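You operate a simulated robot arm through the tools that you are given. There is no shell and no other tool. Be economical: measure what you need, move in short steps, check, and stop when the job is done.

You are at the controls of a simulated two-armed robot. One attempt, no reset.

## Task
Pick up the block marked "No 7" from the black shelf by the first gap from the left with one hand, pass it to the other hand and put it on the top of the green bench.

The check looks at the end state, three seconds after you hand in, the way a careful person would. Anything else that was tipped, shoved, dropped, spilled or broken makes it a failure.

## Robot
Two 7-joint arms with two-finger parallel grippers on one trunk, on a base that drives. Base frame: it is fixed to the floor where the robot stands at the start and does not move with it; the origin is under the middle of the robot, x ahead of it, y to its left, z up; the surface under the hand at the start is at about z = 900. Lengths are in mm, angles in rad, forces in N, time in s.
The left shoulder is at the start at [50, 177, 1129], the right one opposite. With the tool pointing down near the work surface each hand reaches from about 180 to 700 mm from the robot's upright axis, wherever it stands, measured 20 degrees to its own side. Places, roughly: top of the green bench [-2900, 400, 900]. Payload 3.43 kg a hand.
Tool frame (each hand has its own): the origin (TCP) lies between the finger pads and is the grasp point; the fingertips stand 34 mm ahead of it; z points along the fingers, y is the line along which they close. The gripper opens to 128 mm. The fingers are 24 mm wide and 12 mm thick; the gripper's body (48 by 130 mm) begins 96 mm behind the TCP.
Orientation is that of the tool frame in the base frame, as a unit quaternion [x, y, z, w]. With the fingers straight down and closing along the base's y, the tool's x points along the base's -x, its y along +y and its z along -z.

## Interface
- The arms move only by the tool apply_moves. It takes "left_increments", "right_increments" or both (then of equal length, played together; a hand with none holds still); each is a list of rows, each an object of numbers (a shift or turn left out is 0, a gripper value left out holds the last): "x", "y", "z": the shift along the tool's x, y, z in mm; "ax", "ay", "az": the turn, a rotation vector about the tool's x, y, z in rad; "fingers": the finger opening in mm, from 0 to 128. In form: [{"x": .., "y": .., "z": .., "ax": .., "ay": .., "az": .., "fingers": ..}, ...]. A call has 1 to 10 rows; each row is the pose to reach, as a shift and turn from the pose commanded when the call began, along the tool's axes at that moment. A row lasts 0.2 s, in which the tool goes at most 50 mm and 0.15 rad; a call with a longer step from one row to the next is refused whole, and so is a gripper value outside its range. Where a pose cannot be reached the arm comes as near as it can. A force on the tool above 40 N (or 10 N above the force at the start of the call, whichever is more), or a blocked arm, ends the call early, and 0.2 s more pass. The fingers move at their own pace (about 108 mm/s each) and stop on an object; they squeeze with about 29 N. The grip force told is the motor's: it shows also when the fingers shut on nothing. Time passes only in rows, and 0.2 s behind the last, so rows that repeat a pose let the fingers close. The reply holds the time, the measured pose of the TCP, the force on the tool along the base axes, the opening and the grip force, in the units named above and with some noise, with the torque about the TCP (base axes, N m) and any sound that the robot's microphone picked up.
- Cameras (640 x 400 px; columns grow to the right, rows downward): "scene" is now at [157.4, -24, 1298.3]; the picture's right is [-0.28, -0.96, 0.00], its down [-0.48, 0.14, -0.87] and it looks along [0.83, -0.24, -0.50] (base axes); focal length 264 px, centre (320, 200). "left" rides on the left gripper at [76, 11, -160] in its tool frame; the picture's right is [-0.15, 0.99, 0.00], its down [-0.88, -0.13, -0.46] and it looks along [-0.45, -0.07, 0.89] (tool axes); focal length 234 px, centre (320, 200). "right" rides on the right gripper at [76, -11, -160] in its tool frame; the picture's right is [0.15, 0.99, 0.00], its down [-0.88, 0.13, -0.46] and it looks along [-0.45, 0.07, 0.89] (tool axes); focal length 234 px, centre (320, 200).
- grab_frame(camera): a new picture of that camera. The clock stands still meanwhile.
- slide_trunk(by): slides the trunk up (or, below 0, down) by that many mm; the arms and the scene camera ride with it, the base frame stays. It gives what a move gives, with no picture.
- steer(legs): drives the robot by 1 to 6 legs, each [ahead, turn to the left] in mm and rad, along the robot's own axes; the way and the turn of a leg run together, so that a leg with both is an arc; at most 1500 mm and 3.142 rad a leg. The arms and the cameras ride along, it lands a little off, and it stops where it bumps. It gives what a move gives.
- head_to(pan, tilt): turns the head with the scene camera to pan (to the left, within 1.396 rad either way) and tilt (down, from -0.506 to 1.204), counted from straight ahead of the robot. It gives what a move gives.
- probe_pixels(camera, pixels): for up to 12 pixels [column, row] of the newest picture of that camera ("zoom" is the newest enlarged one), the place [x, y, z] in the base frame of the surface seen there, good to about 2 mm. The clock stands still meanwhile.
- zoom(camera, box): a new picture of the part [left, top, right, bottom] of that camera's present view, enlarged. The clock stands still meanwhile.
- hand_in(): hands the job in; it is judged then, once.

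Go step by step. Measure first, check grasps and placings, and put right what went wrong. The budget is 80 turns and 78 pictures, counting those below and the enlarged ones. Unless the task says otherwise, let go and move clear before handing in, and close with one line.

The tools are called after ">>>" by a JSON object that holds its "method" and its "body". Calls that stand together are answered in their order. apply_moves: Moves the arms, as the interface text tells. Its arguments: {"type":"object","properties":{"left_increments":{"type":"array","items":{"type":"object","properties":{"x":{"type":"number"},"y":{"type":"number"},"z":{"type":"number"},"ax":{"type":"number"},"ay":{"type":"number"},"az":{"type":"number"},"fingers":{"type":"number"}}}},"right_increments":{"type":"array","items":{"type":"object","properties":{"x":{"type":"number"},"y":{"type":"number"},"z":{"type":"number"},"ax":{"type":"number"},"ay":{"type":"number"},"az":{"type":"number"},"fingers":{"type":"number"}}}}},"required":[]} The other tools are called the same way: slide_trunk (by) slides the trunk up or down; steer (legs) drives the base; head_to (pan, tilt) turns the head that bears the scene camera; grab_frame (camera) takes a picture; probe_pixels (camera, pixels) gives the place of the surface under pixels of a picture; zoom (camera, box) takes an enlarged picture of a part of a camera's view; hand_in () hands the job in.

At the start:

```text
time: 0.0
left_position: [437.1, 47.6, 1123.1]
left_tool_rot: [-0.001, 1.0, 0.001, 0.0]
left_contact_force: [-0.3, -0.2, 0.4]
left_ft_torque: [0.0, 0.03, -0.03]
left_gripper_width: 127.9
left_gripper_force: 0.0
right_position: [443.5, -376.7, 1200.0]
right_tool_rot: [0.001, 1.0, 0.0, -0.001]
right_contact_force: [-0.6, 0.5, -0.5]
right_ft_torque: [-0.01, 0.0, 0.03]
right_gripper_width: 128.0
right_gripper_force: 0.1
trunk travel left (down, up): [-300.0, 101.0]
robot x, y, heading: [-1.8, -2.5, -0.0]
head pan, tilt: [-0.281, 0.52]
```

scene: 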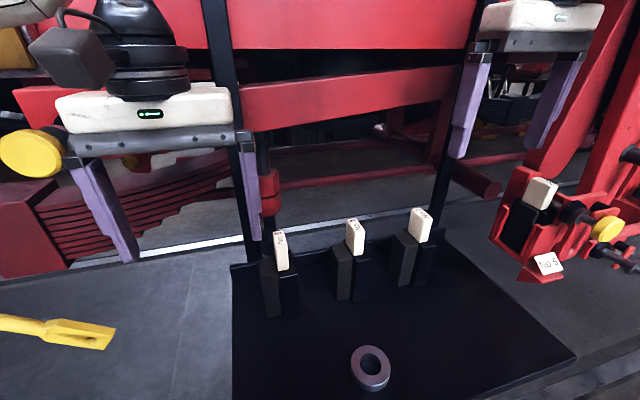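
right: 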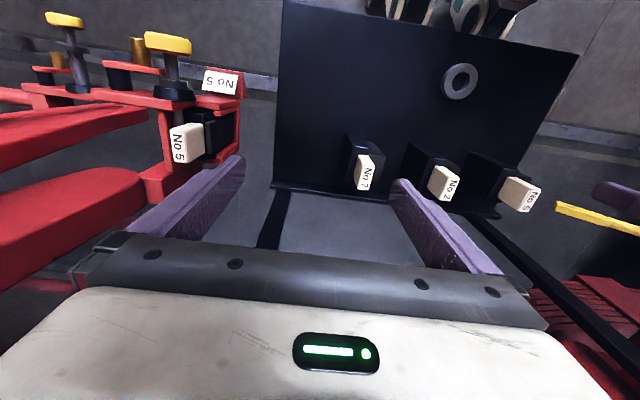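
left: 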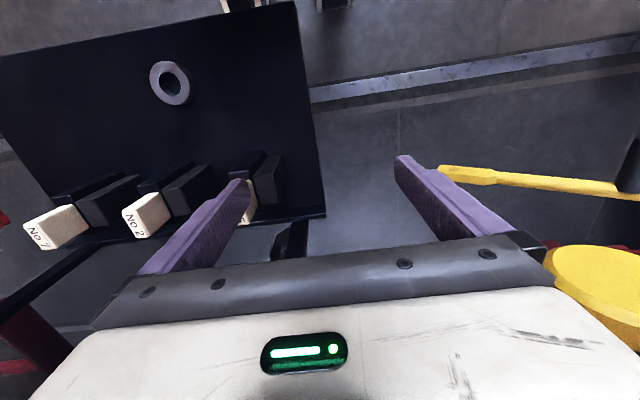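

The scene view shows three blocks in holders on the black shelf (pixels around (282,250), (355,237), (419,225)), and No 7 looks like the one on the right. I'll enlarge the view and probe points to understand the layout.

>>> {"method": "zoom", "body": {"camera": "scene", "box": [220, 180, 460, 330]}}

>>> {"method": "probe_pixels", "body": {"camera": "scene", "pixels": [[282, 250], [355, 237], [419, 225], [400, 330], [235, 268], [480, 245], [570, 357], [345, 95], [222, 100], [440, 180], [271, 190], [371, 365]]}}

>>> {"method": "probe_pixels", "body": {"camera": "right", "pixels": [[365, 170], [370, 158], [441, 180], [515, 190], [460, 82], [280, 185], [285, 5], [578, 55], [350, 140], [380, 148], [270, 220], [350, 215]]}}

>>> {"method": "head_to", "body": {"pan": 0.0, "tilt": 0.2}}

>>> {"method": "grab_frame", "body": {"camera": "scene"}}

```text
2.67 times, centred on (340, 255) of scene
```

zoom: 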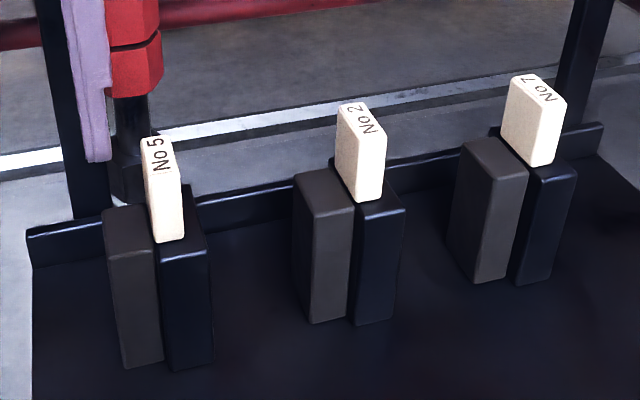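

```text
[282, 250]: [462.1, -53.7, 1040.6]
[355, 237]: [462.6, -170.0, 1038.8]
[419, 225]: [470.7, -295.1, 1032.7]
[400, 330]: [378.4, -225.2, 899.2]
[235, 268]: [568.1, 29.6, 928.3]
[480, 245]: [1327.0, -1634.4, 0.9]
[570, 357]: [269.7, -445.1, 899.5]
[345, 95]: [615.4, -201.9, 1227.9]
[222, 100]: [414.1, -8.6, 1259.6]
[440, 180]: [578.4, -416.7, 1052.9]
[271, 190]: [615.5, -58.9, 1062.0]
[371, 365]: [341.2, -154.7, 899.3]
```

```text
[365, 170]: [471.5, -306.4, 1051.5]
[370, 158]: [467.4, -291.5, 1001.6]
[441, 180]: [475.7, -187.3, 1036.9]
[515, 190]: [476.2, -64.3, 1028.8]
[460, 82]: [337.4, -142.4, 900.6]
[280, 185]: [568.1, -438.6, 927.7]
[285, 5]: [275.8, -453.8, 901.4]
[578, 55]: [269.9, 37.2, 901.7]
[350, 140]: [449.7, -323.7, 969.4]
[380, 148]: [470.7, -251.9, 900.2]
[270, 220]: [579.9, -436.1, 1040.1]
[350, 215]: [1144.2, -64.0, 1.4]
```

```text
time: 0.8
left_position: [438.2, 47.1, 1122.2]
left_tool_rot: [0.001, 1.0, 0.0, 0.0]
left_contact_force: [0.0, -0.2, -0.2]
left_ft_torque: [-0.02, 0.02, -0.01]
left_gripper_width: 128.1
left_gripper_force: 0.0
right_position: [443.3, -376.3, 1200.4]
right_tool_rot: [0.0, 1.0, -0.001, 0.0]
right_contact_force: [-1.0, -0.1, 0.1]
right_ft_torque: [-0.02, -0.01, -0.02]
right_gripper_width: 128.0
right_gripper_force: 0.0
trunk travel left (down, up): [-300.0, 101.0]
robot x, y, heading: [-3.6, 2.1, 0.001]
head pan, tilt: [0.0, 0.201]
```

```text
73 pictures are left
```

scene: 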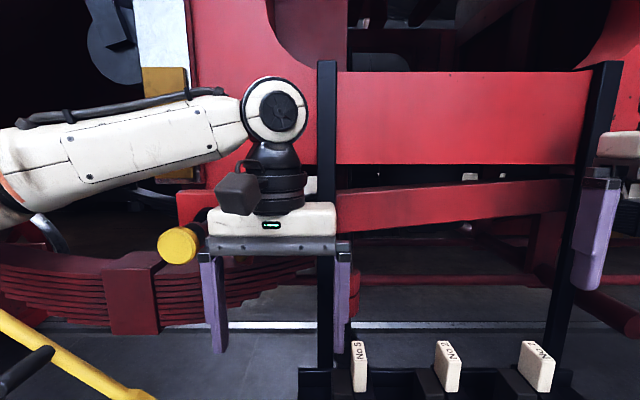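

The black shelf stands in front of a frame, and blocks No 5, No 2 and No 7 are in holders on it. "First gap from the left" is still unclear, so I'll look around, both wide left and wide right.

>>> {"method": "head_to", "body": {"pan": 1.1, "tilt": 0.3}}

>>> {"method": "grab_frame", "body": {"camera": "scene"}}

>>> {"method": "head_to", "body": {"pan": -0.8, "tilt": 0.3}}

>>> {"method": "grab_frame", "body": {"camera": "scene"}}

>>> {"method": "head_to", "body": {"pan": -1.39, "tilt": 0.3}}

>>> {"method": "grab_frame", "body": {"camera": "scene"}}

```text
time: 2.1
left_position: [438.5, 47.8, 1122.7]
left_tool_rot: [0.001, 1.0, 0.0, -0.001]
left_contact_force: [0.4, 0.9, 0.2]
left_ft_torque: [-0.04, 0.0, 0.01]
left_gripper_width: 128.0
left_gripper_force: 0.1
right_position: [442.9, -376.0, 1200.1]
right_tool_rot: [0.0, 1.0, 0.0, 0.0]
right_contact_force: [0.8, 0.4, 0.0]
right_ft_torque: [-0.01, -0.01, 0.01]
right_gripper_width: 128.0
right_gripper_force: 0.1
trunk travel left (down, up): [-300.0, 101.0]
robot x, y, heading: [0.4, 4.6, -0.003]
head pan, tilt: [1.1, 0.3]
```

```text
72 pictures are left
```

scene: 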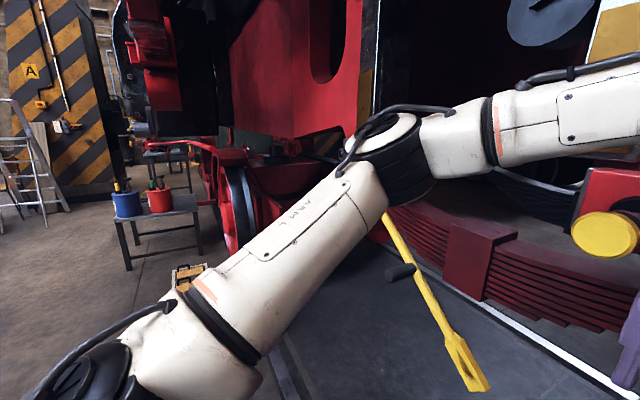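

```text
time: 4.0
left_position: [437.6, 47.8, 1122.7]
left_tool_rot: [0.0, 1.0, 0.0, 0.0]
left_contact_force: [-1.2, -0.8, 0.1]
left_ft_torque: [0.01, 0.02, -0.04]
left_gripper_width: 128.0
left_gripper_force: 0.0
right_position: [443.5, -377.0, 1200.5]
right_tool_rot: [0.001, 1.0, 0.0, 0.0]
right_contact_force: [0.1, 0.6, 0.8]
right_ft_torque: [-0.02, 0.0, -0.04]
right_gripper_width: 128.0
right_gripper_force: 0.1
trunk travel left (down, up): [-300.0, 101.0]
robot x, y, heading: [-0.6, -3.1, 0.0]
head pan, tilt: [-0.799, 0.3]
```

```text
71 pictures are left
```

scene: 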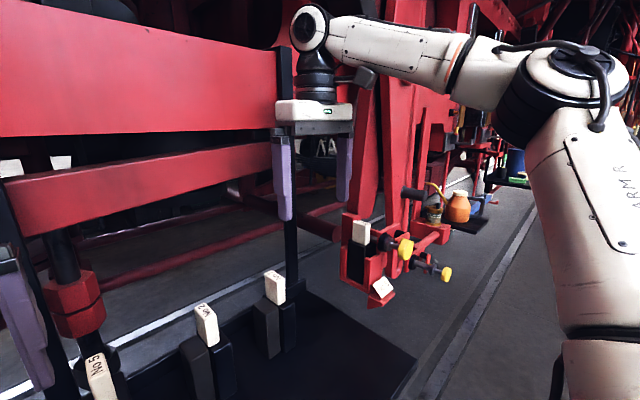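

```text
time: 5.0
left_position: [437.1, 47.7, 1123.7]
left_tool_rot: [0.0, 1.0, 0.0, 0.001]
left_contact_force: [1.0, -1.0, 0.2]
left_ft_torque: [0.0, -0.03, -0.01]
left_gripper_width: 128.2
left_gripper_force: 0.0
right_position: [443.8, -376.4, 1201.4]
right_tool_rot: [0.0, 1.0, 0.0, 0.0]
right_contact_force: [0.0, 0.4, -0.8]
right_ft_torque: [0.01, 0.01, 0.01]
right_gripper_width: 128.1
right_gripper_force: 0.1
trunk travel left (down, up): [-300.0, 101.0]
robot x, y, heading: [-0.0, -0.1, 0.001]
head pan, tilt: [-1.389, 0.3]
```

```text
70 pictures are left
```

scene: 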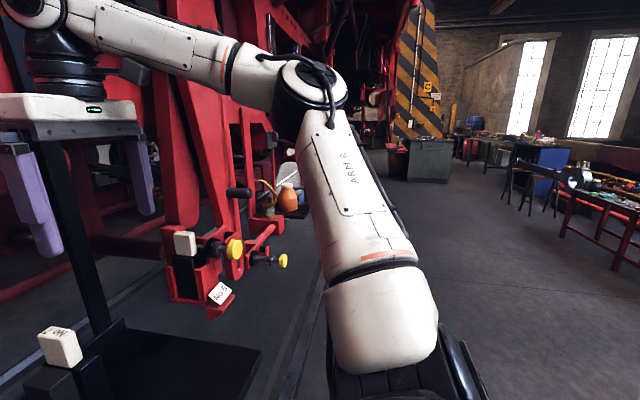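

Only one black shelf is close by, but I can't yet tell whether there are other shelves or gaps. I'll zoom in down the row on the right and then on the left.

>>> {"method": "zoom", "body": {"camera": "scene", "box": [150, 100, 350, 325]}}

>>> {"method": "head_to", "body": {"pan": -0.85, "tilt": 0.2}}

>>> {"method": "zoom", "body": {"camera": "scene", "box": [300, 130, 560, 320]}}

>>> {"method": "head_to", "body": {"pan": 1.35, "tilt": 0.2}}

>>> {"method": "grab_frame", "body": {"camera": "scene"}}

```text
1.78 times, centred on (250, 212) of scene
```

zoom: 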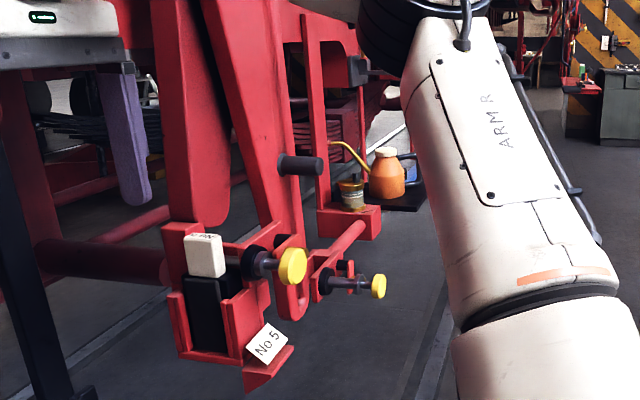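

```text
time: 6.0
left_position: [436.3, 48.8, 1123.5]
left_tool_rot: [0.001, 1.0, 0.0, 0.0]
left_contact_force: [-0.9, -0.4, 0.9]
left_ft_torque: [0.0, 0.0, -0.02]
left_gripper_width: 127.8
left_gripper_force: 0.1
right_position: [443.8, -376.6, 1200.1]
right_tool_rot: [0.0, 1.0, 0.001, 0.0]
right_contact_force: [-0.9, -0.1, 1.5]
right_ft_torque: [0.06, -0.01, -0.01]
right_gripper_width: 128.2
right_gripper_force: 0.0
trunk travel left (down, up): [-300.0, 101.0]
robot x, y, heading: [-2.1, -2.4, -0.0]
head pan, tilt: [-0.85, 0.201]
```

```text
2.11 times, centred on (430, 225) of scene
```

zoom: 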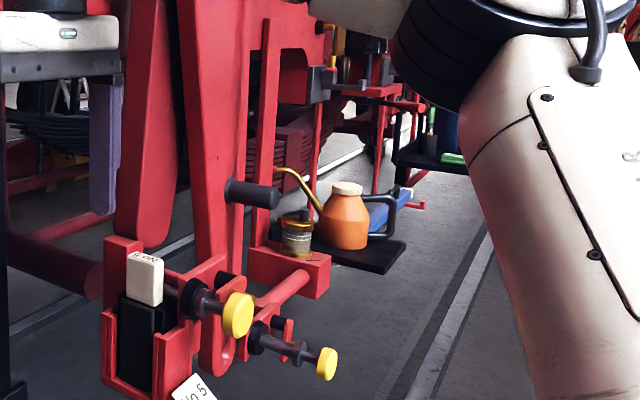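

```text
time: 8.0
left_position: [437.5, 48.0, 1123.3]
left_tool_rot: [0.001, 1.0, 0.0, -0.001]
left_contact_force: [-0.2, 0.9, 0.3]
left_ft_torque: [-0.03, -0.02, 0.0]
left_gripper_width: 128.2
left_gripper_force: 0.0
right_position: [443.6, -376.1, 1200.5]
right_tool_rot: [0.001, 1.0, 0.0, 0.0]
right_contact_force: [0.1, 0.7, 0.5]
right_ft_torque: [0.01, 0.02, 0.02]
right_gripper_width: 127.9
right_gripper_force: 0.0
trunk travel left (down, up): [-300.0, 101.0]
robot x, y, heading: [-2.9, -0.4, -0.0]
head pan, tilt: [1.349, 0.201]
```

```text
67 pictures are left
```

scene: 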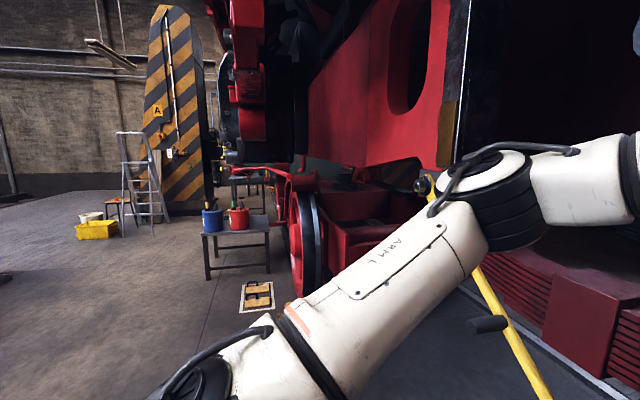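

In the earlier straight-ahead picture, two white items showed behind the rails at (470,176) and (500,176). I'll look at those more closely.

>>> {"method": "head_to", "body": {"pan": -0.35, "tilt": 0.1}}

>>> {"method": "grab_frame", "body": {"camera": "scene"}}

>>> {"method": "zoom", "body": {"camera": "scene", "box": [220, 130, 480, 290]}}

```text
time: 9.8
left_position: [438.8, 48.0, 1123.0]
left_tool_rot: [0.0, 1.0, 0.001, -0.001]
left_contact_force: [-0.1, -0.9, -0.2]
left_ft_torque: [0.04, -0.01, -0.01]
left_gripper_width: 127.9
left_gripper_force: 0.0
right_position: [444.1, -375.9, 1200.9]
right_tool_rot: [0.0, 1.0, 0.0, 0.0]
right_contact_force: [-0.7, -0.5, -0.1]
right_ft_torque: [0.02, 0.02, -0.01]
right_gripper_width: 127.8
right_gripper_force: 0.2
trunk travel left (down, up): [-300.0, 101.0]
robot x, y, heading: [-2.4, -2.6, 0.001]
head pan, tilt: [-0.351, 0.099]
```

```text
66 pictures are left
```

scene: 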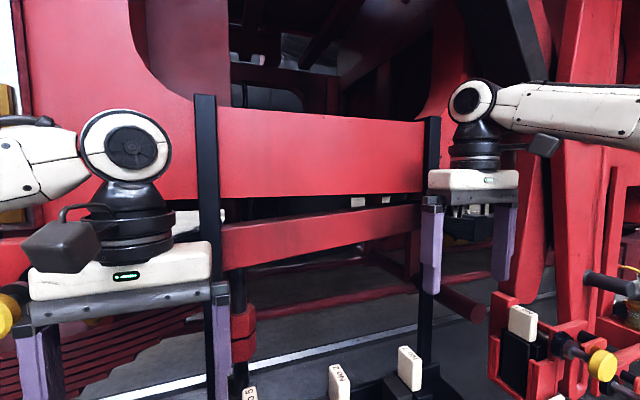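

```text
2.46 times, centred on (350, 210) of scene
```

zoom: 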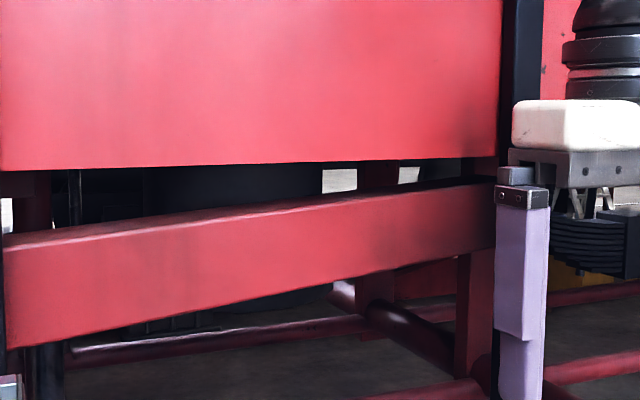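

Those items are far windows, not blocks. Before touching anything I'll back off straight (fingertips are at z≥1089, above the blocks at about 1055) so I can see the whole side and check for other shelves and gaps.

>>> {"method": "steer", "body": {"legs": [[-900, 0]]}}

>>> {"method": "head_to", "body": {"pan": -0.7, "tilt": 0.15}}

>>> {"method": "grab_frame", "body": {"camera": "scene"}}

>>> {"method": "head_to", "body": {"pan": 0.4, "tilt": 0.15}}

>>> {"method": "grab_frame", "body": {"camera": "scene"}}

```text
time: 14.5
left_position: [-453.8, 48.2, 1123.1]
left_tool_rot: [0.005, 1.0, -0.001, 0.0]
left_contact_force: [-1.0, 0.4, 0.1]
left_ft_torque: [0.01, -0.04, 0.01]
left_gripper_width: 128.0
left_gripper_force: 0.0
right_position: [-451.8, -376.3, 1199.6]
right_tool_rot: [0.004, 1.0, 0.0, 0.0]
right_contact_force: [0.6, 0.0, -0.6]
right_ft_torque: [0.01, -0.05, 0.0]
right_gripper_width: 128.0
right_gripper_force: 0.0
trunk travel left (down, up): [-300.0, 101.0]
robot x, y, heading: [-890.3, 4.4, -0.01]
head pan, tilt: [-0.351, 0.099]
```

```text
time: 15.3
left_position: [-456.1, 48.4, 1123.0]
left_tool_rot: [0.004, 1.0, 0.0, -0.001]
left_contact_force: [-0.6, 0.1, 1.2]
left_ft_torque: [0.01, 0.03, 0.01]
left_gripper_width: 127.9
left_gripper_force: 0.1
right_position: [-451.2, -375.7, 1199.7]
right_tool_rot: [0.004, 1.0, 0.0, 0.0]
right_contact_force: [1.0, 0.5, 0.4]
right_ft_torque: [0.0, -0.03, 0.0]
right_gripper_width: 127.9
right_gripper_force: 0.0
trunk travel left (down, up): [-300.0, 101.0]
robot x, y, heading: [-895.8, 3.0, -0.005]
head pan, tilt: [-0.7, 0.15]
```

```text
64 pictures are left
```

scene: 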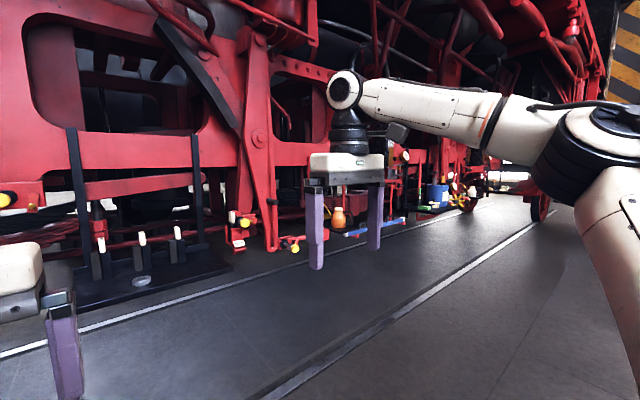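

```text
time: 16.6
left_position: [-453.5, 46.8, 1122.3]
left_tool_rot: [0.004, 1.0, -0.001, 0.0]
left_contact_force: [1.2, 0.5, -0.5]
left_ft_torque: [0.01, 0.02, 0.01]
left_gripper_width: 128.0
left_gripper_force: 0.1
right_position: [-452.0, -375.9, 1200.6]
right_tool_rot: [0.005, 1.0, 0.0, 0.0]
right_contact_force: [-0.7, -0.9, -0.3]
right_ft_torque: [-0.02, 0.0, 0.02]
right_gripper_width: 128.1
right_gripper_force: 0.1
trunk travel left (down, up): [-300.0, 101.0]
robot x, y, heading: [-894.9, 3.6, -0.014]
head pan, tilt: [0.4, 0.15]
```

```text
63 pictures are left
```

scene: 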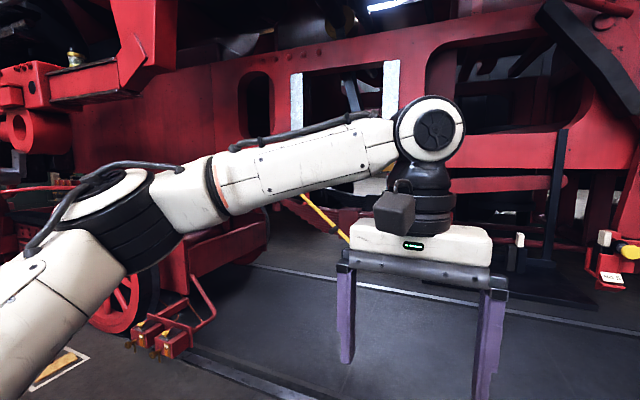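

Only one black shelf with blocks shows so far, at (90–230, 130–300) in the right-panned view. I'll zoom down the row to the right for further shelves.

>>> {"method": "head_to", "body": {"pan": -0.7, "tilt": 0.15}}

>>> {"method": "zoom", "body": {"camera": "scene", "box": [30, 100, 330, 300]}}

>>> {"method": "zoom", "body": {"camera": "scene", "box": [320, 120, 540, 260]}}

```text
time: 17.9
left_position: [-454.1, 47.8, 1122.4]
left_tool_rot: [0.004, 1.0, 0.0, 0.0]
left_contact_force: [0.6, -0.7, -0.3]
left_ft_torque: [-0.01, 0.03, -0.02]
left_gripper_width: 127.8
left_gripper_force: 0.0
right_position: [-451.9, -375.9, 1199.6]
right_tool_rot: [0.004, 1.0, 0.0, 0.0]
right_contact_force: [-0.7, -0.2, -0.9]
right_ft_torque: [-0.01, -0.06, -0.03]
right_gripper_width: 127.8
right_gripper_force: 0.1
trunk travel left (down, up): [-300.0, 101.0]
robot x, y, heading: [-891.9, 5.4, -0.008]
head pan, tilt: [-0.7, 0.15]
```

```text
2.00 times, centred on (180, 200) of scene
```

zoom: 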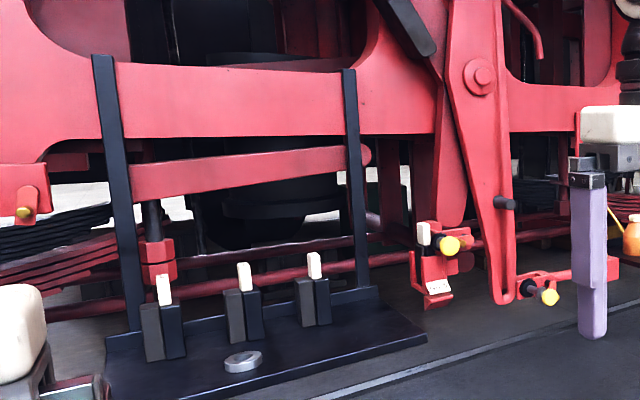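

```text
2.86 times, centred on (430, 190) of scene
```

zoom: 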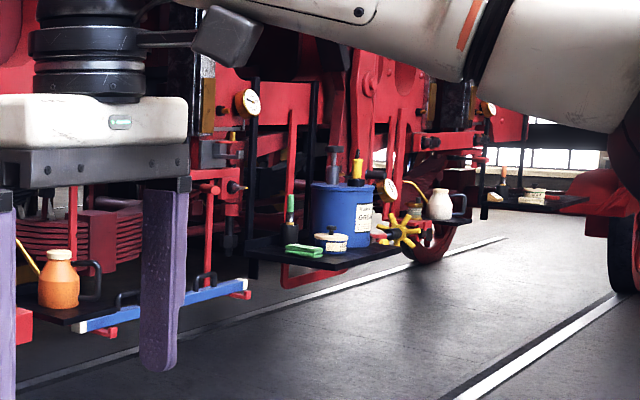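

There are several black shelves hung along the loco. The leftmost one, in front of the robot's start, carries blocks No 5, 2 and 7, so that is the right shelf. I'll drive back and measure No 7.

>>> {"method": "steer", "body": {"legs": [[890, 0.008]]}}

>>> {"method": "head_to", "body": {"pan": -0.5, "tilt": 0.65}}

>>> {"method": "zoom", "body": {"camera": "scene", "box": [220, 90, 420, 215]}}

>>> {"method": "zoom", "body": {"camera": "right", "box": [270, 100, 490, 240]}}

```text
time: 22.8
left_position: [459.7, 28.6, 1123.5]
left_tool_rot: [0.01, 1.0, 0.0, 0.0]
left_contact_force: [0.0, 0.4, 0.2]
left_ft_torque: [-0.01, 0.03, -0.02]
left_gripper_width: 128.0
left_gripper_force: 0.0
right_position: [457.2, -395.1, 1200.4]
right_tool_rot: [0.011, 1.0, 0.001, 0.0]
right_contact_force: [-0.3, -0.5, 0.2]
right_ft_torque: [-0.03, 0.01, 0.0]
right_gripper_width: 128.0
right_gripper_force: 0.0
trunk travel left (down, up): [-300.0, 101.0]
robot x, y, heading: [18.8, -10.1, -0.015]
head pan, tilt: [-0.7, 0.15]
```

```text
time: 23.7
left_position: [459.3, 28.5, 1123.4]
left_tool_rot: [0.011, 1.0, 0.0, 0.0]
left_contact_force: [-0.6, 0.0, 0.5]
left_ft_torque: [-0.03, 0.0, -0.02]
left_gripper_width: 128.0
left_gripper_force: 0.0
right_position: [456.1, -393.9, 1199.7]
right_tool_rot: [0.01, 1.0, 0.0, 0.0]
right_contact_force: [1.0, 0.2, -0.1]
right_ft_torque: [0.0, 0.01, -0.03]
right_gripper_width: 127.9
right_gripper_force: 0.1
trunk travel left (down, up): [-300.0, 101.0]
robot x, y, heading: [19.7, -9.8, -0.02]
head pan, tilt: [-0.499, 0.649]
```

```text
3.20 times, centred on (320, 152) of scene
```

zoom: 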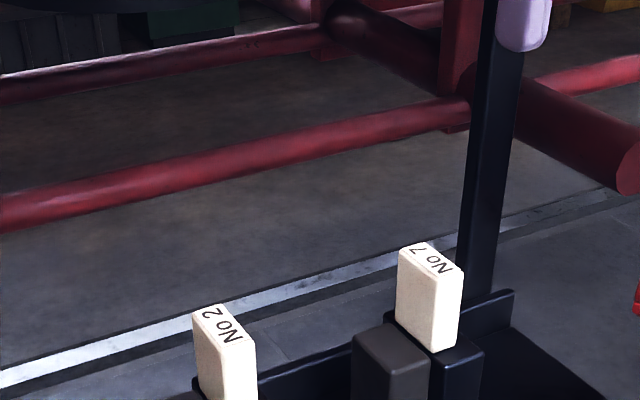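

```text
2.86 times, centred on (380, 170) of right
```

zoom: 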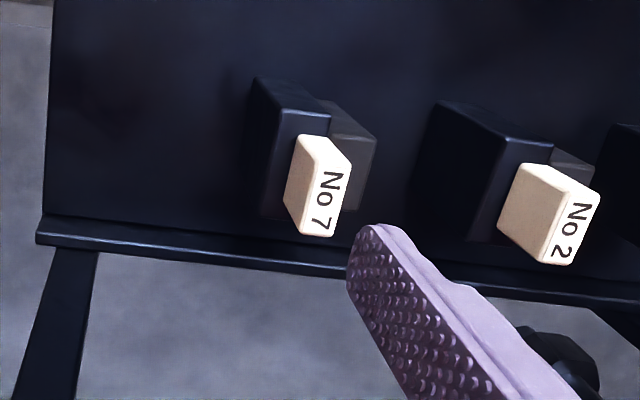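

The view is clear now: No 7 stands at (430,300) in the scene zoom and (320,185) in the right zoom. I'll probe its edges and the holder's.

>>> {"method": "probe_pixels", "body": {"camera": "zoom", "pixels": [[302, 143], [325, 139], [348, 163], [345, 205], [328, 233], [306, 232], [292, 180], [325, 185], [285, 95], [290, 160], [335, 115], [365, 150]]}}

>>> {"method": "zoom", "body": {"camera": "scene", "box": [310, 150, 390, 230]}}

```text
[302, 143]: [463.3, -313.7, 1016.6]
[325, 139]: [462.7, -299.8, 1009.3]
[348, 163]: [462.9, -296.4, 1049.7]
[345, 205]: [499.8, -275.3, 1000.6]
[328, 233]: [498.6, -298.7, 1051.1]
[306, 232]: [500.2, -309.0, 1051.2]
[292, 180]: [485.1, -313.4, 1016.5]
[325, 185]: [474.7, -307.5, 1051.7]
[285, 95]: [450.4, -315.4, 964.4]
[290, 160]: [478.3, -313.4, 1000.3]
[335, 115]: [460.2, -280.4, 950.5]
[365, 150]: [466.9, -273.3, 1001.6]
```

```text
5.00 times, centred on (350, 190) of scene
```

zoom: 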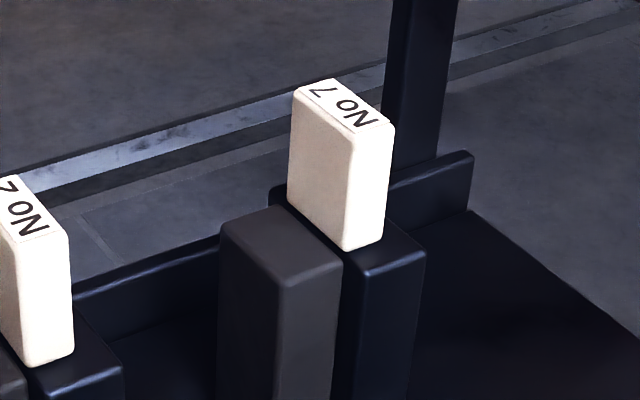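

>>> {"method": "probe_pixels", "body": {"camera": "zoom", "pixels": [[302, 93], [375, 118], [345, 240], [380, 235], [390, 130], [290, 190], [375, 255], [415, 260], [285, 265], [225, 235], [330, 265], [275, 195]]}}

>>> {"method": "probe_pixels", "body": {"camera": "zoom", "pixels": [[400, 235], [390, 330], [280, 350], [350, 275], [330, 235], [295, 130], [360, 130], [350, 180], [375, 180], [410, 190], [350, 262], [280, 215]]}}

```text
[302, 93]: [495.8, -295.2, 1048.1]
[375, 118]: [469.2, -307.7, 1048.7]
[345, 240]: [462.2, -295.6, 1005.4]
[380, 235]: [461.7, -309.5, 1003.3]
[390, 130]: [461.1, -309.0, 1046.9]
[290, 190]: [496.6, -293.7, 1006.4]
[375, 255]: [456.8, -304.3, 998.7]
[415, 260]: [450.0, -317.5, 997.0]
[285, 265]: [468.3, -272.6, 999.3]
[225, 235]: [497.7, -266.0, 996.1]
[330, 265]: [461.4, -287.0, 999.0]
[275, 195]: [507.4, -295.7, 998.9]
```

```text
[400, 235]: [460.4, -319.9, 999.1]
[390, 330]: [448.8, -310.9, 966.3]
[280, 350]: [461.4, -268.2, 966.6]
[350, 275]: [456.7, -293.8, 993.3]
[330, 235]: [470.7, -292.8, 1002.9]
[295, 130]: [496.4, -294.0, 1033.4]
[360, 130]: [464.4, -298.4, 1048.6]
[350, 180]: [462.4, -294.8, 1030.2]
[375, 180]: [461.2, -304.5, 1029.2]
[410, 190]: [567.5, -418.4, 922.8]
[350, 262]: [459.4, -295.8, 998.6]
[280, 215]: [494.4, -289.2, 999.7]
```

No 7 spans x 462–502, y −313…−294, with its top at z 1051, and its black holder's top is at z 1000. I'll bring the right hand above it, fingers closing along y and opened to 70.

>>> {"method": "apply_moves", "body": {"right_increments": [{"x": -8, "y": 30, "z": 0, "az": -0.01, "fingers": 100}, {"x": -16, "y": 62, "z": 10, "az": -0.02, "fingers": 70}, {"x": -24, "y": 91, "z": 30, "az": -0.02, "fingers": 70}, {"x": -24, "y": 91, "z": 60, "az": -0.02, "fingers": 70}, {"x": -24, "y": 91, "z": 90, "az": -0.02, "fingers": 70}, {"x": -24, "y": 91, "z": 90, "az": -0.02, "fingers": 70}]}}

>>> {"method": "zoom", "body": {"camera": "right", "box": [160, 60, 480, 260]}}

>>> {"method": "grab_frame", "body": {"camera": "scene"}}

```text
time: 25.1
left_position: [458.7, 28.9, 1123.2]
left_tool_rot: [0.011, 1.0, -0.001, 0.001]
left_contact_force: [0.2, -0.3, 0.3]
left_ft_torque: [0.04, 0.02, 0.01]
left_gripper_width: 128.2
left_gripper_force: 0.1
right_position: [484.1, -303.8, 1109.8]
right_tool_rot: [0.0, 1.0, 0.0, 0.0]
right_contact_force: [-0.3, -0.3, -0.8]
right_ft_torque: [0.04, -0.01, 0.02]
right_gripper_width: 70.1
right_gripper_force: 0.1
trunk travel left (down, up): [-300.0, 101.0]
robot x, y, heading: [23.0, -11.5, -0.019]
head pan, tilt: [-0.499, 0.649]
```

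```text
2.00 times, centred on (320, 160) of right
```

zoom: 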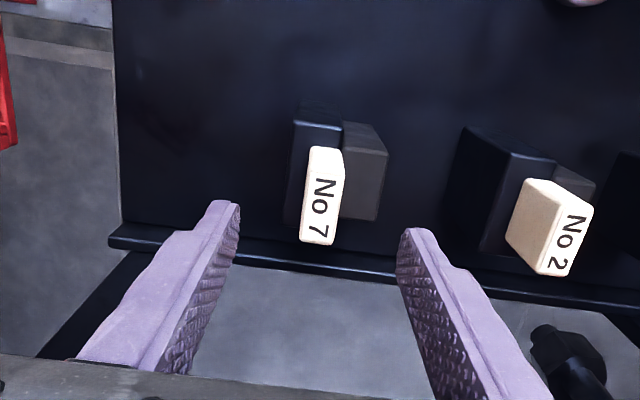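

```text
56 pictures are left
```

scene: 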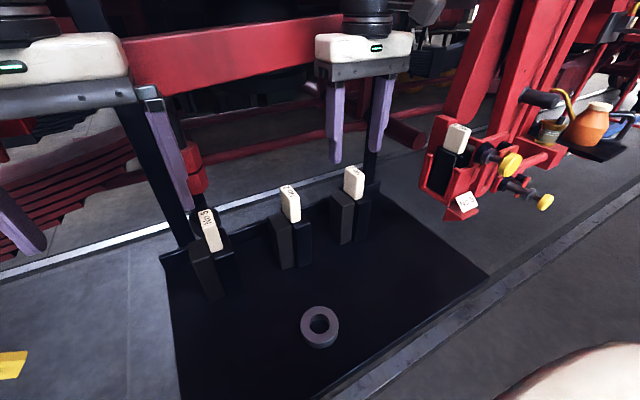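

>>> {"method": "probe_pixels", "body": {"camera": "right", "pixels": [[316, 136], [329, 138], [316, 176], [324, 180], [314, 155], [331, 150], [326, 157]]}}

```text
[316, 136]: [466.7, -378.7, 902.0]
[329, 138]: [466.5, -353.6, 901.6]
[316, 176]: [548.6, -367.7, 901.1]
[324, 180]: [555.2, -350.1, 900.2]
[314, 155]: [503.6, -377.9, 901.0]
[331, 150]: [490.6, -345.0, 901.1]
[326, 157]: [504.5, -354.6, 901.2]
```

>>> {"method": "probe_pixels", "body": {"camera": "zoom", "pixels": [[314, 152], [340, 155], [305, 238], [328, 240], [325, 195], [306, 195], [340, 190], [375, 215]]}}

```text
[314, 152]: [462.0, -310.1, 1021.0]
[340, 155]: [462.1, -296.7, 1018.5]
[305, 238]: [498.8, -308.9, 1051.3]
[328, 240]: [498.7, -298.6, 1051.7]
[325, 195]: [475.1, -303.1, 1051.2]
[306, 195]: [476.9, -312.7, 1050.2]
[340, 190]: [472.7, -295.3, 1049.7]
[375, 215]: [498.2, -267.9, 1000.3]
```

No 7 is centred at about (481, −303.7), and the TCP sits right above it at (484, −303.8). I'll lower 70 mm so the tips stop about 6 mm above the holder, then close.

>>> {"method": "apply_moves", "body": {"right_increments": [{"x": 2, "z": 25, "fingers": 70}, {"x": 2, "z": 50}, {"x": 2, "z": 69}, {"x": 2, "z": 69}, {"x": 2, "z": 69, "fingers": 30}, {"x": 2, "z": 69, "fingers": 10}, {"x": 2, "z": 69, "fingers": 10}]}}

>>> {"method": "grab_frame", "body": {"camera": "right"}}

```text
time: 26.7
left_position: [460.3, 27.9, 1123.7]
left_tool_rot: [0.011, 1.0, 0.0, 0.0]
left_contact_force: [-0.5, -0.4, 0.6]
left_ft_torque: [0.0, 0.02, -0.01]
left_gripper_width: 128.1
left_gripper_force: 0.1
right_position: [481.5, -303.5, 1039.1]
right_tool_rot: [0.0, 1.0, 0.0, 0.0]
right_contact_force: [-1.1, -2.3, 0.0]
right_ft_torque: [-0.04, -0.04, -0.04]
right_gripper_width: 17.9
right_gripper_force: 28.8
trunk travel left (down, up): [-300.0, 101.0]
robot x, y, heading: [20.1, -10.0, -0.02]
head pan, tilt: [-0.499, 0.649]
```

```text
55 pictures are left
```

right: 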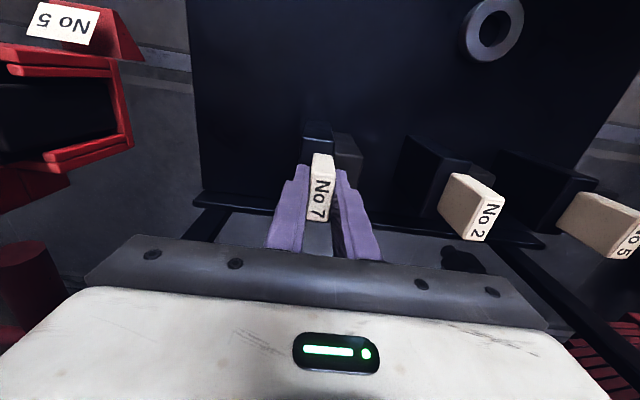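

The fingers stopped at 17.9 mm with 28.8 N, so No 7 is held. I'll lift straight up and watch the force.

>>> {"method": "apply_moves", "body": {"right_increments": [{"z": -8}, {"z": -16}, {"z": -24}, {"z": -32}, {"z": -40}, {"z": -50}]}}

>>> {"method": "zoom", "body": {"camera": "scene", "box": [260, 90, 420, 250]}}

```text
time: 28.1
left_position: [459.4, 30.0, 1123.6]
left_tool_rot: [0.011, 1.0, 0.0, 0.0]
left_contact_force: [0.4, 0.3, 0.2]
left_ft_torque: [0.01, 0.05, 0.02]
left_gripper_width: 128.0
left_gripper_force: 0.0
right_position: [480.5, -304.5, 1090.7]
right_tool_rot: [0.001, 1.0, 0.0, 0.0]
right_contact_force: [1.1, -0.3, -5.6]
right_ft_torque: [-0.02, -0.05, 0.01]
right_gripper_width: 17.5
right_gripper_force: 29.2
trunk travel left (down, up): [-300.0, 101.0]
robot x, y, heading: [19.2, -10.2, -0.018]
head pan, tilt: [-0.499, 0.649]
```

```text
2.50 times, centred on (340, 170) of scene
```

zoom: 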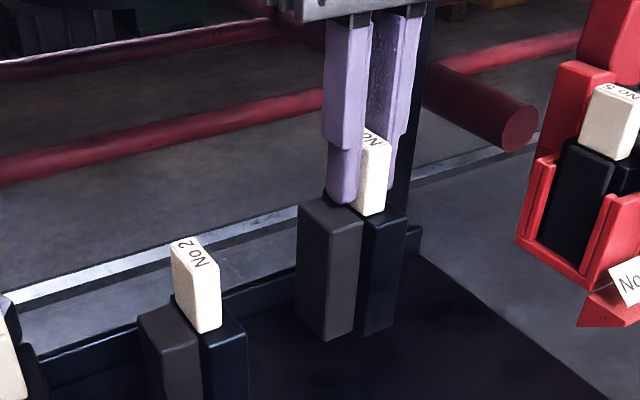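

The load is about 5.6 N, and the dark holder still seems attached beneath the white piece. The whole dark unit may be the block, so I'll probe its bottom.

>>> {"method": "probe_pixels", "body": {"camera": "zoom", "pixels": [[330, 215], [330, 335], [375, 330], [375, 225], [372, 205], [320, 300], [385, 310], [310, 350], [400, 330], [160, 320], [205, 370]]}}

>>> {"method": "grab_frame", "body": {"camera": "left"}}

>>> {"method": "grab_frame", "body": {"camera": "right"}}

```text
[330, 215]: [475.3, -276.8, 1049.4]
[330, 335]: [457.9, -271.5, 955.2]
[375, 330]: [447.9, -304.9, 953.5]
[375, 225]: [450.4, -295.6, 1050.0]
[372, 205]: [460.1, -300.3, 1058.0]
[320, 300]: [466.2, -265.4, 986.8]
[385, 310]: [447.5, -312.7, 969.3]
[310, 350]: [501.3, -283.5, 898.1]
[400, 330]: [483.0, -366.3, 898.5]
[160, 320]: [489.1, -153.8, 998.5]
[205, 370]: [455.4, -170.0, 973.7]
```

```text
53 pictures are left
```

left: 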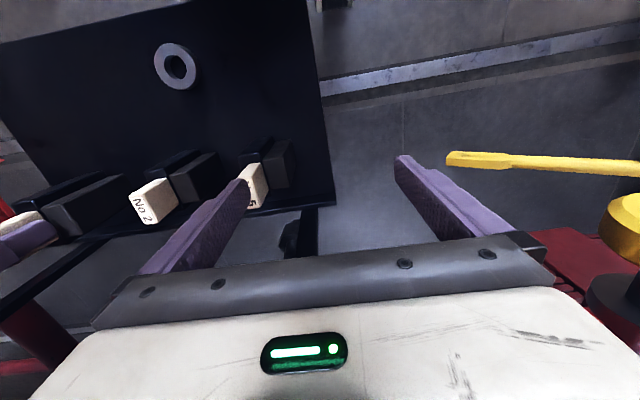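

```text
52 pictures are left
```

right: 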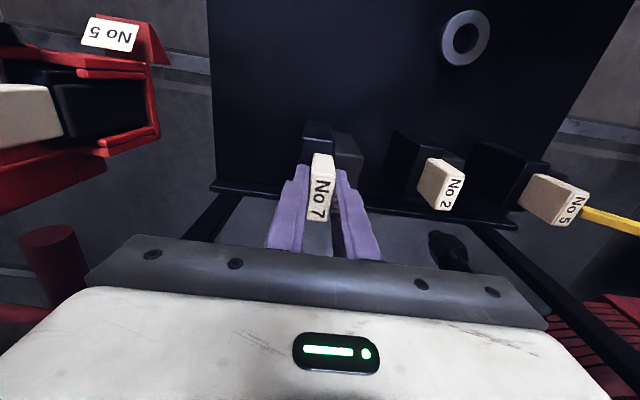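

The lift shows that the block is the whole dark body, about 100 mm tall, with a white labelled tab 50 mm tall on top. All of it is in hand, about 0.57 kg, bottom now at z≈950, and the neighbours are untouched. I'll lift a bit more, back away from the shelf, and do the handover in free space.

>>> {"method": "apply_moves", "body": {"right_increments": [{"z": -15}, {"z": -30}, {"z": -45}, {"z": -60}]}}

>>> {"method": "steer", "body": {"legs": [[-900, 0]]}}

>>> {"method": "head_to", "body": {"pan": 0.0, "tilt": 0.45}}

>>> {"method": "grab_frame", "body": {"camera": "scene"}}

```text
time: 29.1
left_position: [460.5, 28.5, 1121.4]
left_tool_rot: [0.01, 1.0, -0.001, -0.001]
left_contact_force: [0.3, -0.3, -0.4]
left_ft_torque: [0.0, 0.01, 0.0]
left_gripper_width: 127.8
left_gripper_force: 0.0
right_position: [480.3, -305.0, 1151.2]
right_tool_rot: [-0.001, 1.0, 0.0, 0.0]
right_contact_force: [-0.6, 0.8, -6.1]
right_ft_torque: [-0.04, 0.0, -0.01]
right_gripper_width: 18.0
right_gripper_force: 29.3
trunk travel left (down, up): [-300.0, 101.0]
robot x, y, heading: [20.4, -11.2, -0.018]
head pan, tilt: [-0.499, 0.649]
```

```text
time: 33.9
left_position: [-459.4, 47.2, 1123.8]
left_tool_rot: [0.006, 1.0, 0.001, 0.0]
left_contact_force: [-0.6, -0.7, 0.0]
left_ft_torque: [0.02, 0.02, 0.03]
left_gripper_width: 127.9
left_gripper_force: 0.1
right_position: [-435.7, -285.2, 1151.3]
right_tool_rot: [-0.004, 1.0, 0.0, 0.0]
right_contact_force: [-0.5, 0.1, -5.9]
right_ft_torque: [-0.02, 0.02, -0.01]
right_gripper_width: 18.0
right_gripper_force: 28.7
trunk travel left (down, up): [-300.0, 101.0]
robot x, y, heading: [-899.0, 3.4, -0.013]
head pan, tilt: [-0.499, 0.649]
```

```text
time: 34.8
left_position: [-460.0, 47.1, 1123.4]
left_tool_rot: [0.006, 1.0, 0.0, 0.0]
left_contact_force: [-0.4, 0.2, -0.5]
left_ft_torque: [0.0, 0.0, -0.02]
left_gripper_width: 128.2
left_gripper_force: 0.0
right_position: [-434.4, -285.5, 1150.6]
right_tool_rot: [-0.004, 1.0, 0.0, 0.001]
right_contact_force: [0.5, -0.4, -5.2]
right_ft_torque: [0.01, 0.01, -0.01]
right_gripper_width: 18.0
right_gripper_force: 28.6
trunk travel left (down, up): [-300.0, 101.0]
robot x, y, heading: [-900.7, 8.7, -0.017]
head pan, tilt: [0.0, 0.45]
```

```text
51 pictures are left
```

scene: 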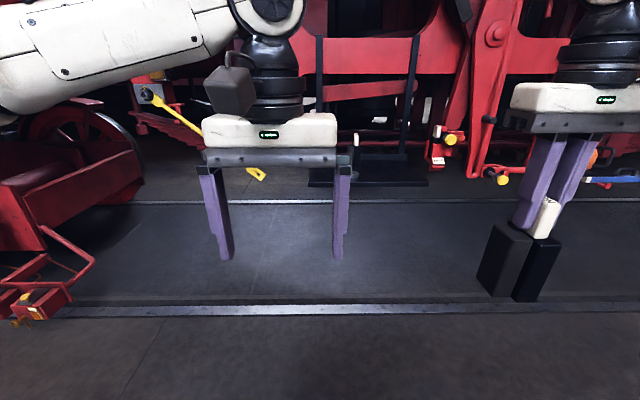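

The block hangs securely from the right hand, seen at (520,260). Next I'll move the left hand out to the left while turning it to point toward the right hand, and bring the right hand toward the middle.

>>> {"method": "apply_moves", "body": {"left_increments": [{"y": 20, "ax": 0.15}, {"y": 40, "ax": 0.3}, {"y": 60, "ax": 0.45}, {"y": 80, "ax": 0.6}, {"y": 100, "ax": 0.75}, {"y": 120, "ax": 0.9}, {"y": 140, "ax": 1.05}, {"y": 160, "ax": 1.2}, {"y": 180, "ax": 1.35}, {"y": 200, "ax": 1.5}], "right_increments": [{"y": 14}, {"y": 28}, {"y": 42}, {"y": 56}, {"y": 70}, {"y": 84}, {"y": 98}, {"y": 112}, {"y": 126}, {"y": 140}]}}

>>> {"method": "grab_frame", "body": {"camera": "scene"}}

```text
time: 37.0
left_position: [-457.3, 252.0, 1124.4]
left_tool_rot: [0.004, 0.731, -0.682, -0.004]
left_contact_force: [0.2, -0.2, 0.3]
left_ft_torque: [0.0, 0.0, 0.0]
left_gripper_width: 128.2
left_gripper_force: 0.0
right_position: [-447.1, -174.2, 1144.9]
right_tool_rot: [-0.003, 1.0, 0.0, 0.0]
right_contact_force: [-0.1, 1.5, -5.3]
right_ft_torque: [-0.02, -0.01, 0.03]
right_gripper_width: 18.0
right_gripper_force: 29.2
right hand out of reach, approached as far as the arm can: row 8, 9, 10
trunk travel left (down, up): [-300.0, 101.0]
robot x, y, heading: [-900.4, 7.5, -0.012]
head pan, tilt: [0.0, 0.45]
```

```text
50 pictures are left
```

scene: 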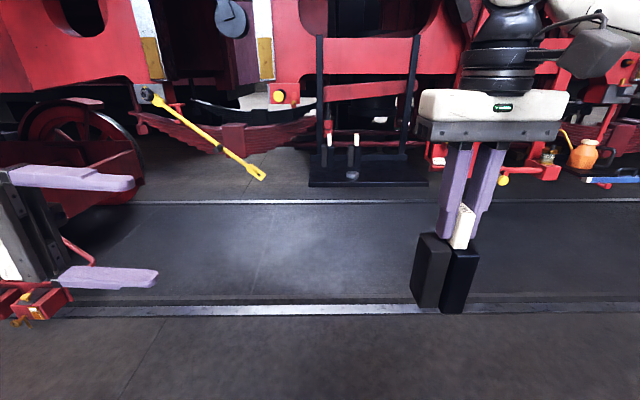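

The right hand reached its limit at y≈−174, so I'll command it back slightly. Meanwhile I'll roll the left hand so its fingers close along base x.

>>> {"method": "apply_moves", "body": {"left_increments": [{"ax": 0.07, "az": 0}, {"az": -0.15}, {"az": -0.3}, {"az": -0.45}, {"az": -0.6}, {"az": -0.75}, {"az": -0.9}, {"az": -1.05}, {"az": -1.2}, {"az": -1.35}], "right_increments": [{"y": -10}, {"y": -20}, {"y": -30}, {"y": -40}, {"y": -40}, {"y": -40}, {"y": -40}, {"y": -40}, {"y": -40}, {"y": -40}]}}

>>> {"method": "grab_frame", "body": {"camera": "scene"}}

```text
refused: row 2 steps farther than a row can; nothing moved
```

```text
49 pictures are left
```

scene: 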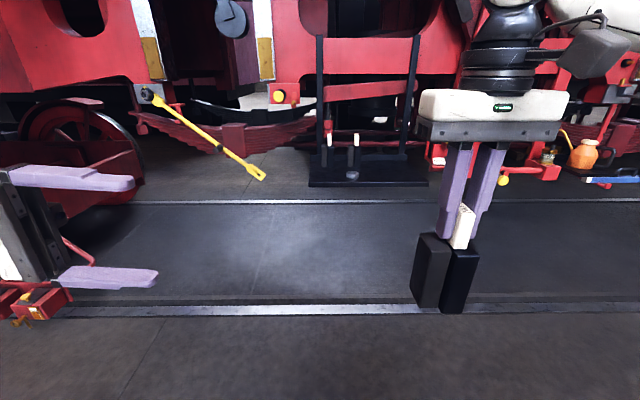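

The row step was too large, so nothing moved. I'll redo it with the roll alone.

>>> {"method": "apply_moves", "body": {"left_increments": [{"az": -0.14}, {"az": -0.29}, {"az": -0.44}, {"az": -0.59}, {"az": -0.74}, {"az": -0.89}, {"az": -1.04}, {"az": -1.19}, {"az": -1.34}, {"az": -1.48}], "right_increments": [{"y": -10}, {"y": -20}, {"y": -30}, {"y": -40}, {"y": -40}, {"y": -40}, {"y": -40}, {"y": -40}, {"y": -40}, {"y": -40}]}}

>>> {"method": "grab_frame", "body": {"camera": "scene"}}

>>> {"method": "grab_frame", "body": {"camera": "left"}}

```text
time: 39.2
left_position: [-457.2, 246.8, 1123.4]
left_tool_rot: [-0.491, 0.542, -0.5, -0.463]
left_contact_force: [0.1, -0.4, -0.5]
left_ft_torque: [0.01, -0.04, -0.01]
left_gripper_width: 128.1
left_gripper_force: 0.1
right_position: [-447.0, -215.1, 1146.6]
right_tool_rot: [-0.003, 1.0, 0.0, 0.0]
right_contact_force: [-1.7, -0.4, -5.7]
right_ft_torque: [-0.05, 0.02, -0.01]
right_gripper_width: 18.1
right_gripper_force: 29.5
trunk travel left (down, up): [-300.0, 101.0]
robot x, y, heading: [-899.0, 5.4, -0.009]
head pan, tilt: [0.0, 0.45]
```

```text
48 pictures are left
```

scene: 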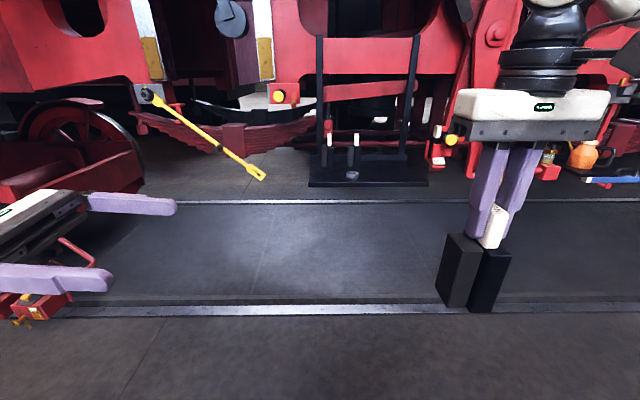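

```text
47 pictures are left
```

left: 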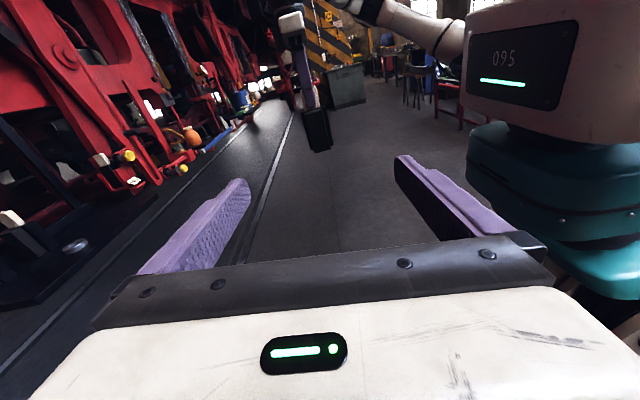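

The left hand now points toward the right hand with its fingers on either side in x, and the tab should be centred at about (−447, −215, 1133). I'll straighten the left hand and advance to a standoff.

>>> {"method": "apply_moves", "body": {"left_increments": [{"x": 5, "y": -3.4, "z": 36, "ax": 0.003, "ay": 0.017, "az": -0.022, "fingers": 110}, {"x": 10, "y": -6.8, "z": 73, "ax": 0.007, "ay": 0.035, "az": -0.044}, {"x": 15, "y": -10.2, "z": 109, "ax": 0.01, "ay": 0.052, "az": -0.066}, {"x": 20.2, "y": -13.6, "z": 145.5, "ax": 0.014, "ay": 0.07, "az": -0.088}, {"x": 20.2, "y": -13.6, "z": 145.5, "ax": 0.014, "ay": 0.07, "az": -0.088}]}}

>>> {"method": "zoom", "body": {"camera": "scene", "box": [420, 180, 540, 320]}}

>>> {"method": "grab_frame", "body": {"camera": "left"}}

```text
time: 40.4
left_position: [-443.5, 100.8, 1133.2]
left_tool_rot: [0.5, -0.5, 0.501, 0.499]
left_contact_force: [0.0, 0.7, -1.3]
left_ft_torque: [-0.03, -0.06, -0.02]
left_gripper_width: 110.0
left_gripper_force: 0.0
right_position: [-448.7, -215.0, 1146.3]
right_tool_rot: [-0.004, 1.0, -0.001, 0.0]
right_contact_force: [0.2, 0.2, -5.9]
right_ft_torque: [-0.01, 0.02, -0.05]
right_gripper_width: 18.0
right_gripper_force: 28.7
trunk travel left (down, up): [-300.0, 101.0]
robot x, y, heading: [-901.9, 6.7, -0.016]
head pan, tilt: [0.0, 0.45]
```

```text
2.86 times, centred on (480, 250) of scene
```

zoom: 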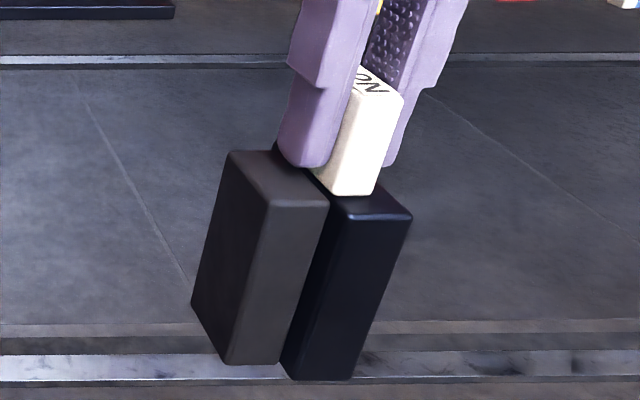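

```text
45 pictures are left
```

left: 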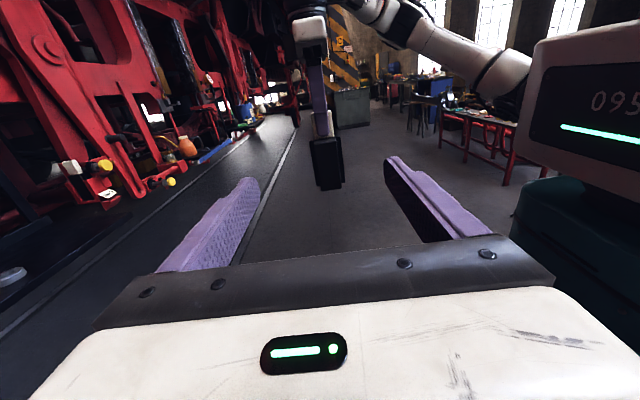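

>>> {"method": "probe_pixels", "body": {"camera": "zoom", "pixels": [[345, 185], [370, 150], [330, 165], [385, 105], [340, 205], [400, 215], [300, 205], [235, 160], [225, 355], [320, 375], [270, 185]]}}

```text
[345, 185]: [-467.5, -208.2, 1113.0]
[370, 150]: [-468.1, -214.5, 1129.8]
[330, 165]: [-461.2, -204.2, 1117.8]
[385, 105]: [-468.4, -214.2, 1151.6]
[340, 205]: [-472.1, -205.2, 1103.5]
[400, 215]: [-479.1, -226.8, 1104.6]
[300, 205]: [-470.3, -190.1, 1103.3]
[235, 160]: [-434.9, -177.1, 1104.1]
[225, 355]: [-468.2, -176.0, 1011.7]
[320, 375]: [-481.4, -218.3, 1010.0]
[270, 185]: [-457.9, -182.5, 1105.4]
```

The tab's measured centre is (−448, −214, about 1132), which agrees with the estimate. I'll advance the left hand part way and check.

>>> {"method": "apply_moves", "body": {"left_increments": [{"y": 2, "z": 40}, {"y": 4.5, "z": 80}, {"y": 4.5, "z": 120}, {"y": 4.5, "z": 160}, {"y": 4.5, "z": 200}, {"y": 4.5, "z": 200}]}}

>>> {"method": "grab_frame", "body": {"camera": "scene"}}

>>> {"method": "grab_frame", "body": {"camera": "left"}}

```text
time: 41.8
left_position: [-450.4, -97.1, 1136.0]
left_tool_rot: [-0.5, 0.5, -0.5, -0.5]
left_contact_force: [0.7, -0.1, -0.6]
left_ft_torque: [0.01, -0.02, 0.01]
left_gripper_width: 110.0
left_gripper_force: 0.1
right_position: [-447.1, -214.1, 1145.7]
right_tool_rot: [-0.003, 1.0, 0.0, -0.001]
right_contact_force: [-0.4, 0.5, -5.8]
right_ft_torque: [-0.04, -0.01, 0.0]
right_gripper_width: 18.0
right_gripper_force: 28.7
trunk travel left (down, up): [-300.0, 101.0]
robot x, y, heading: [-897.7, 3.6, -0.009]
head pan, tilt: [0.0, 0.45]
```

```text
44 pictures are left
```

scene: 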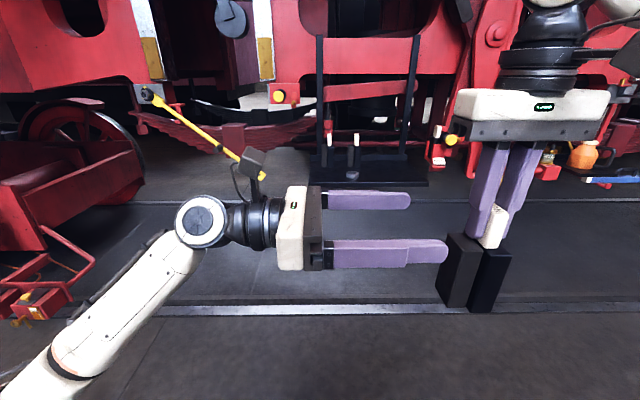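

```text
43 pictures are left
```

left: 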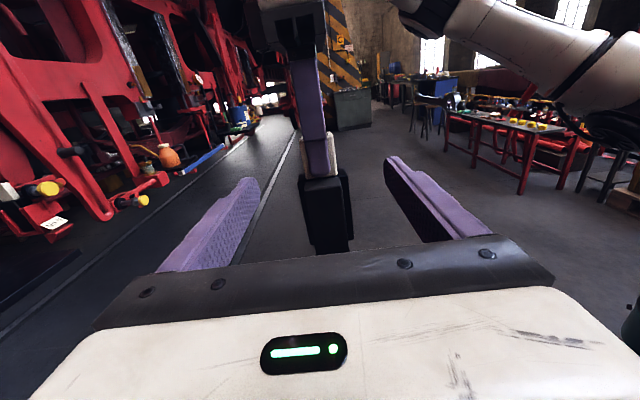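

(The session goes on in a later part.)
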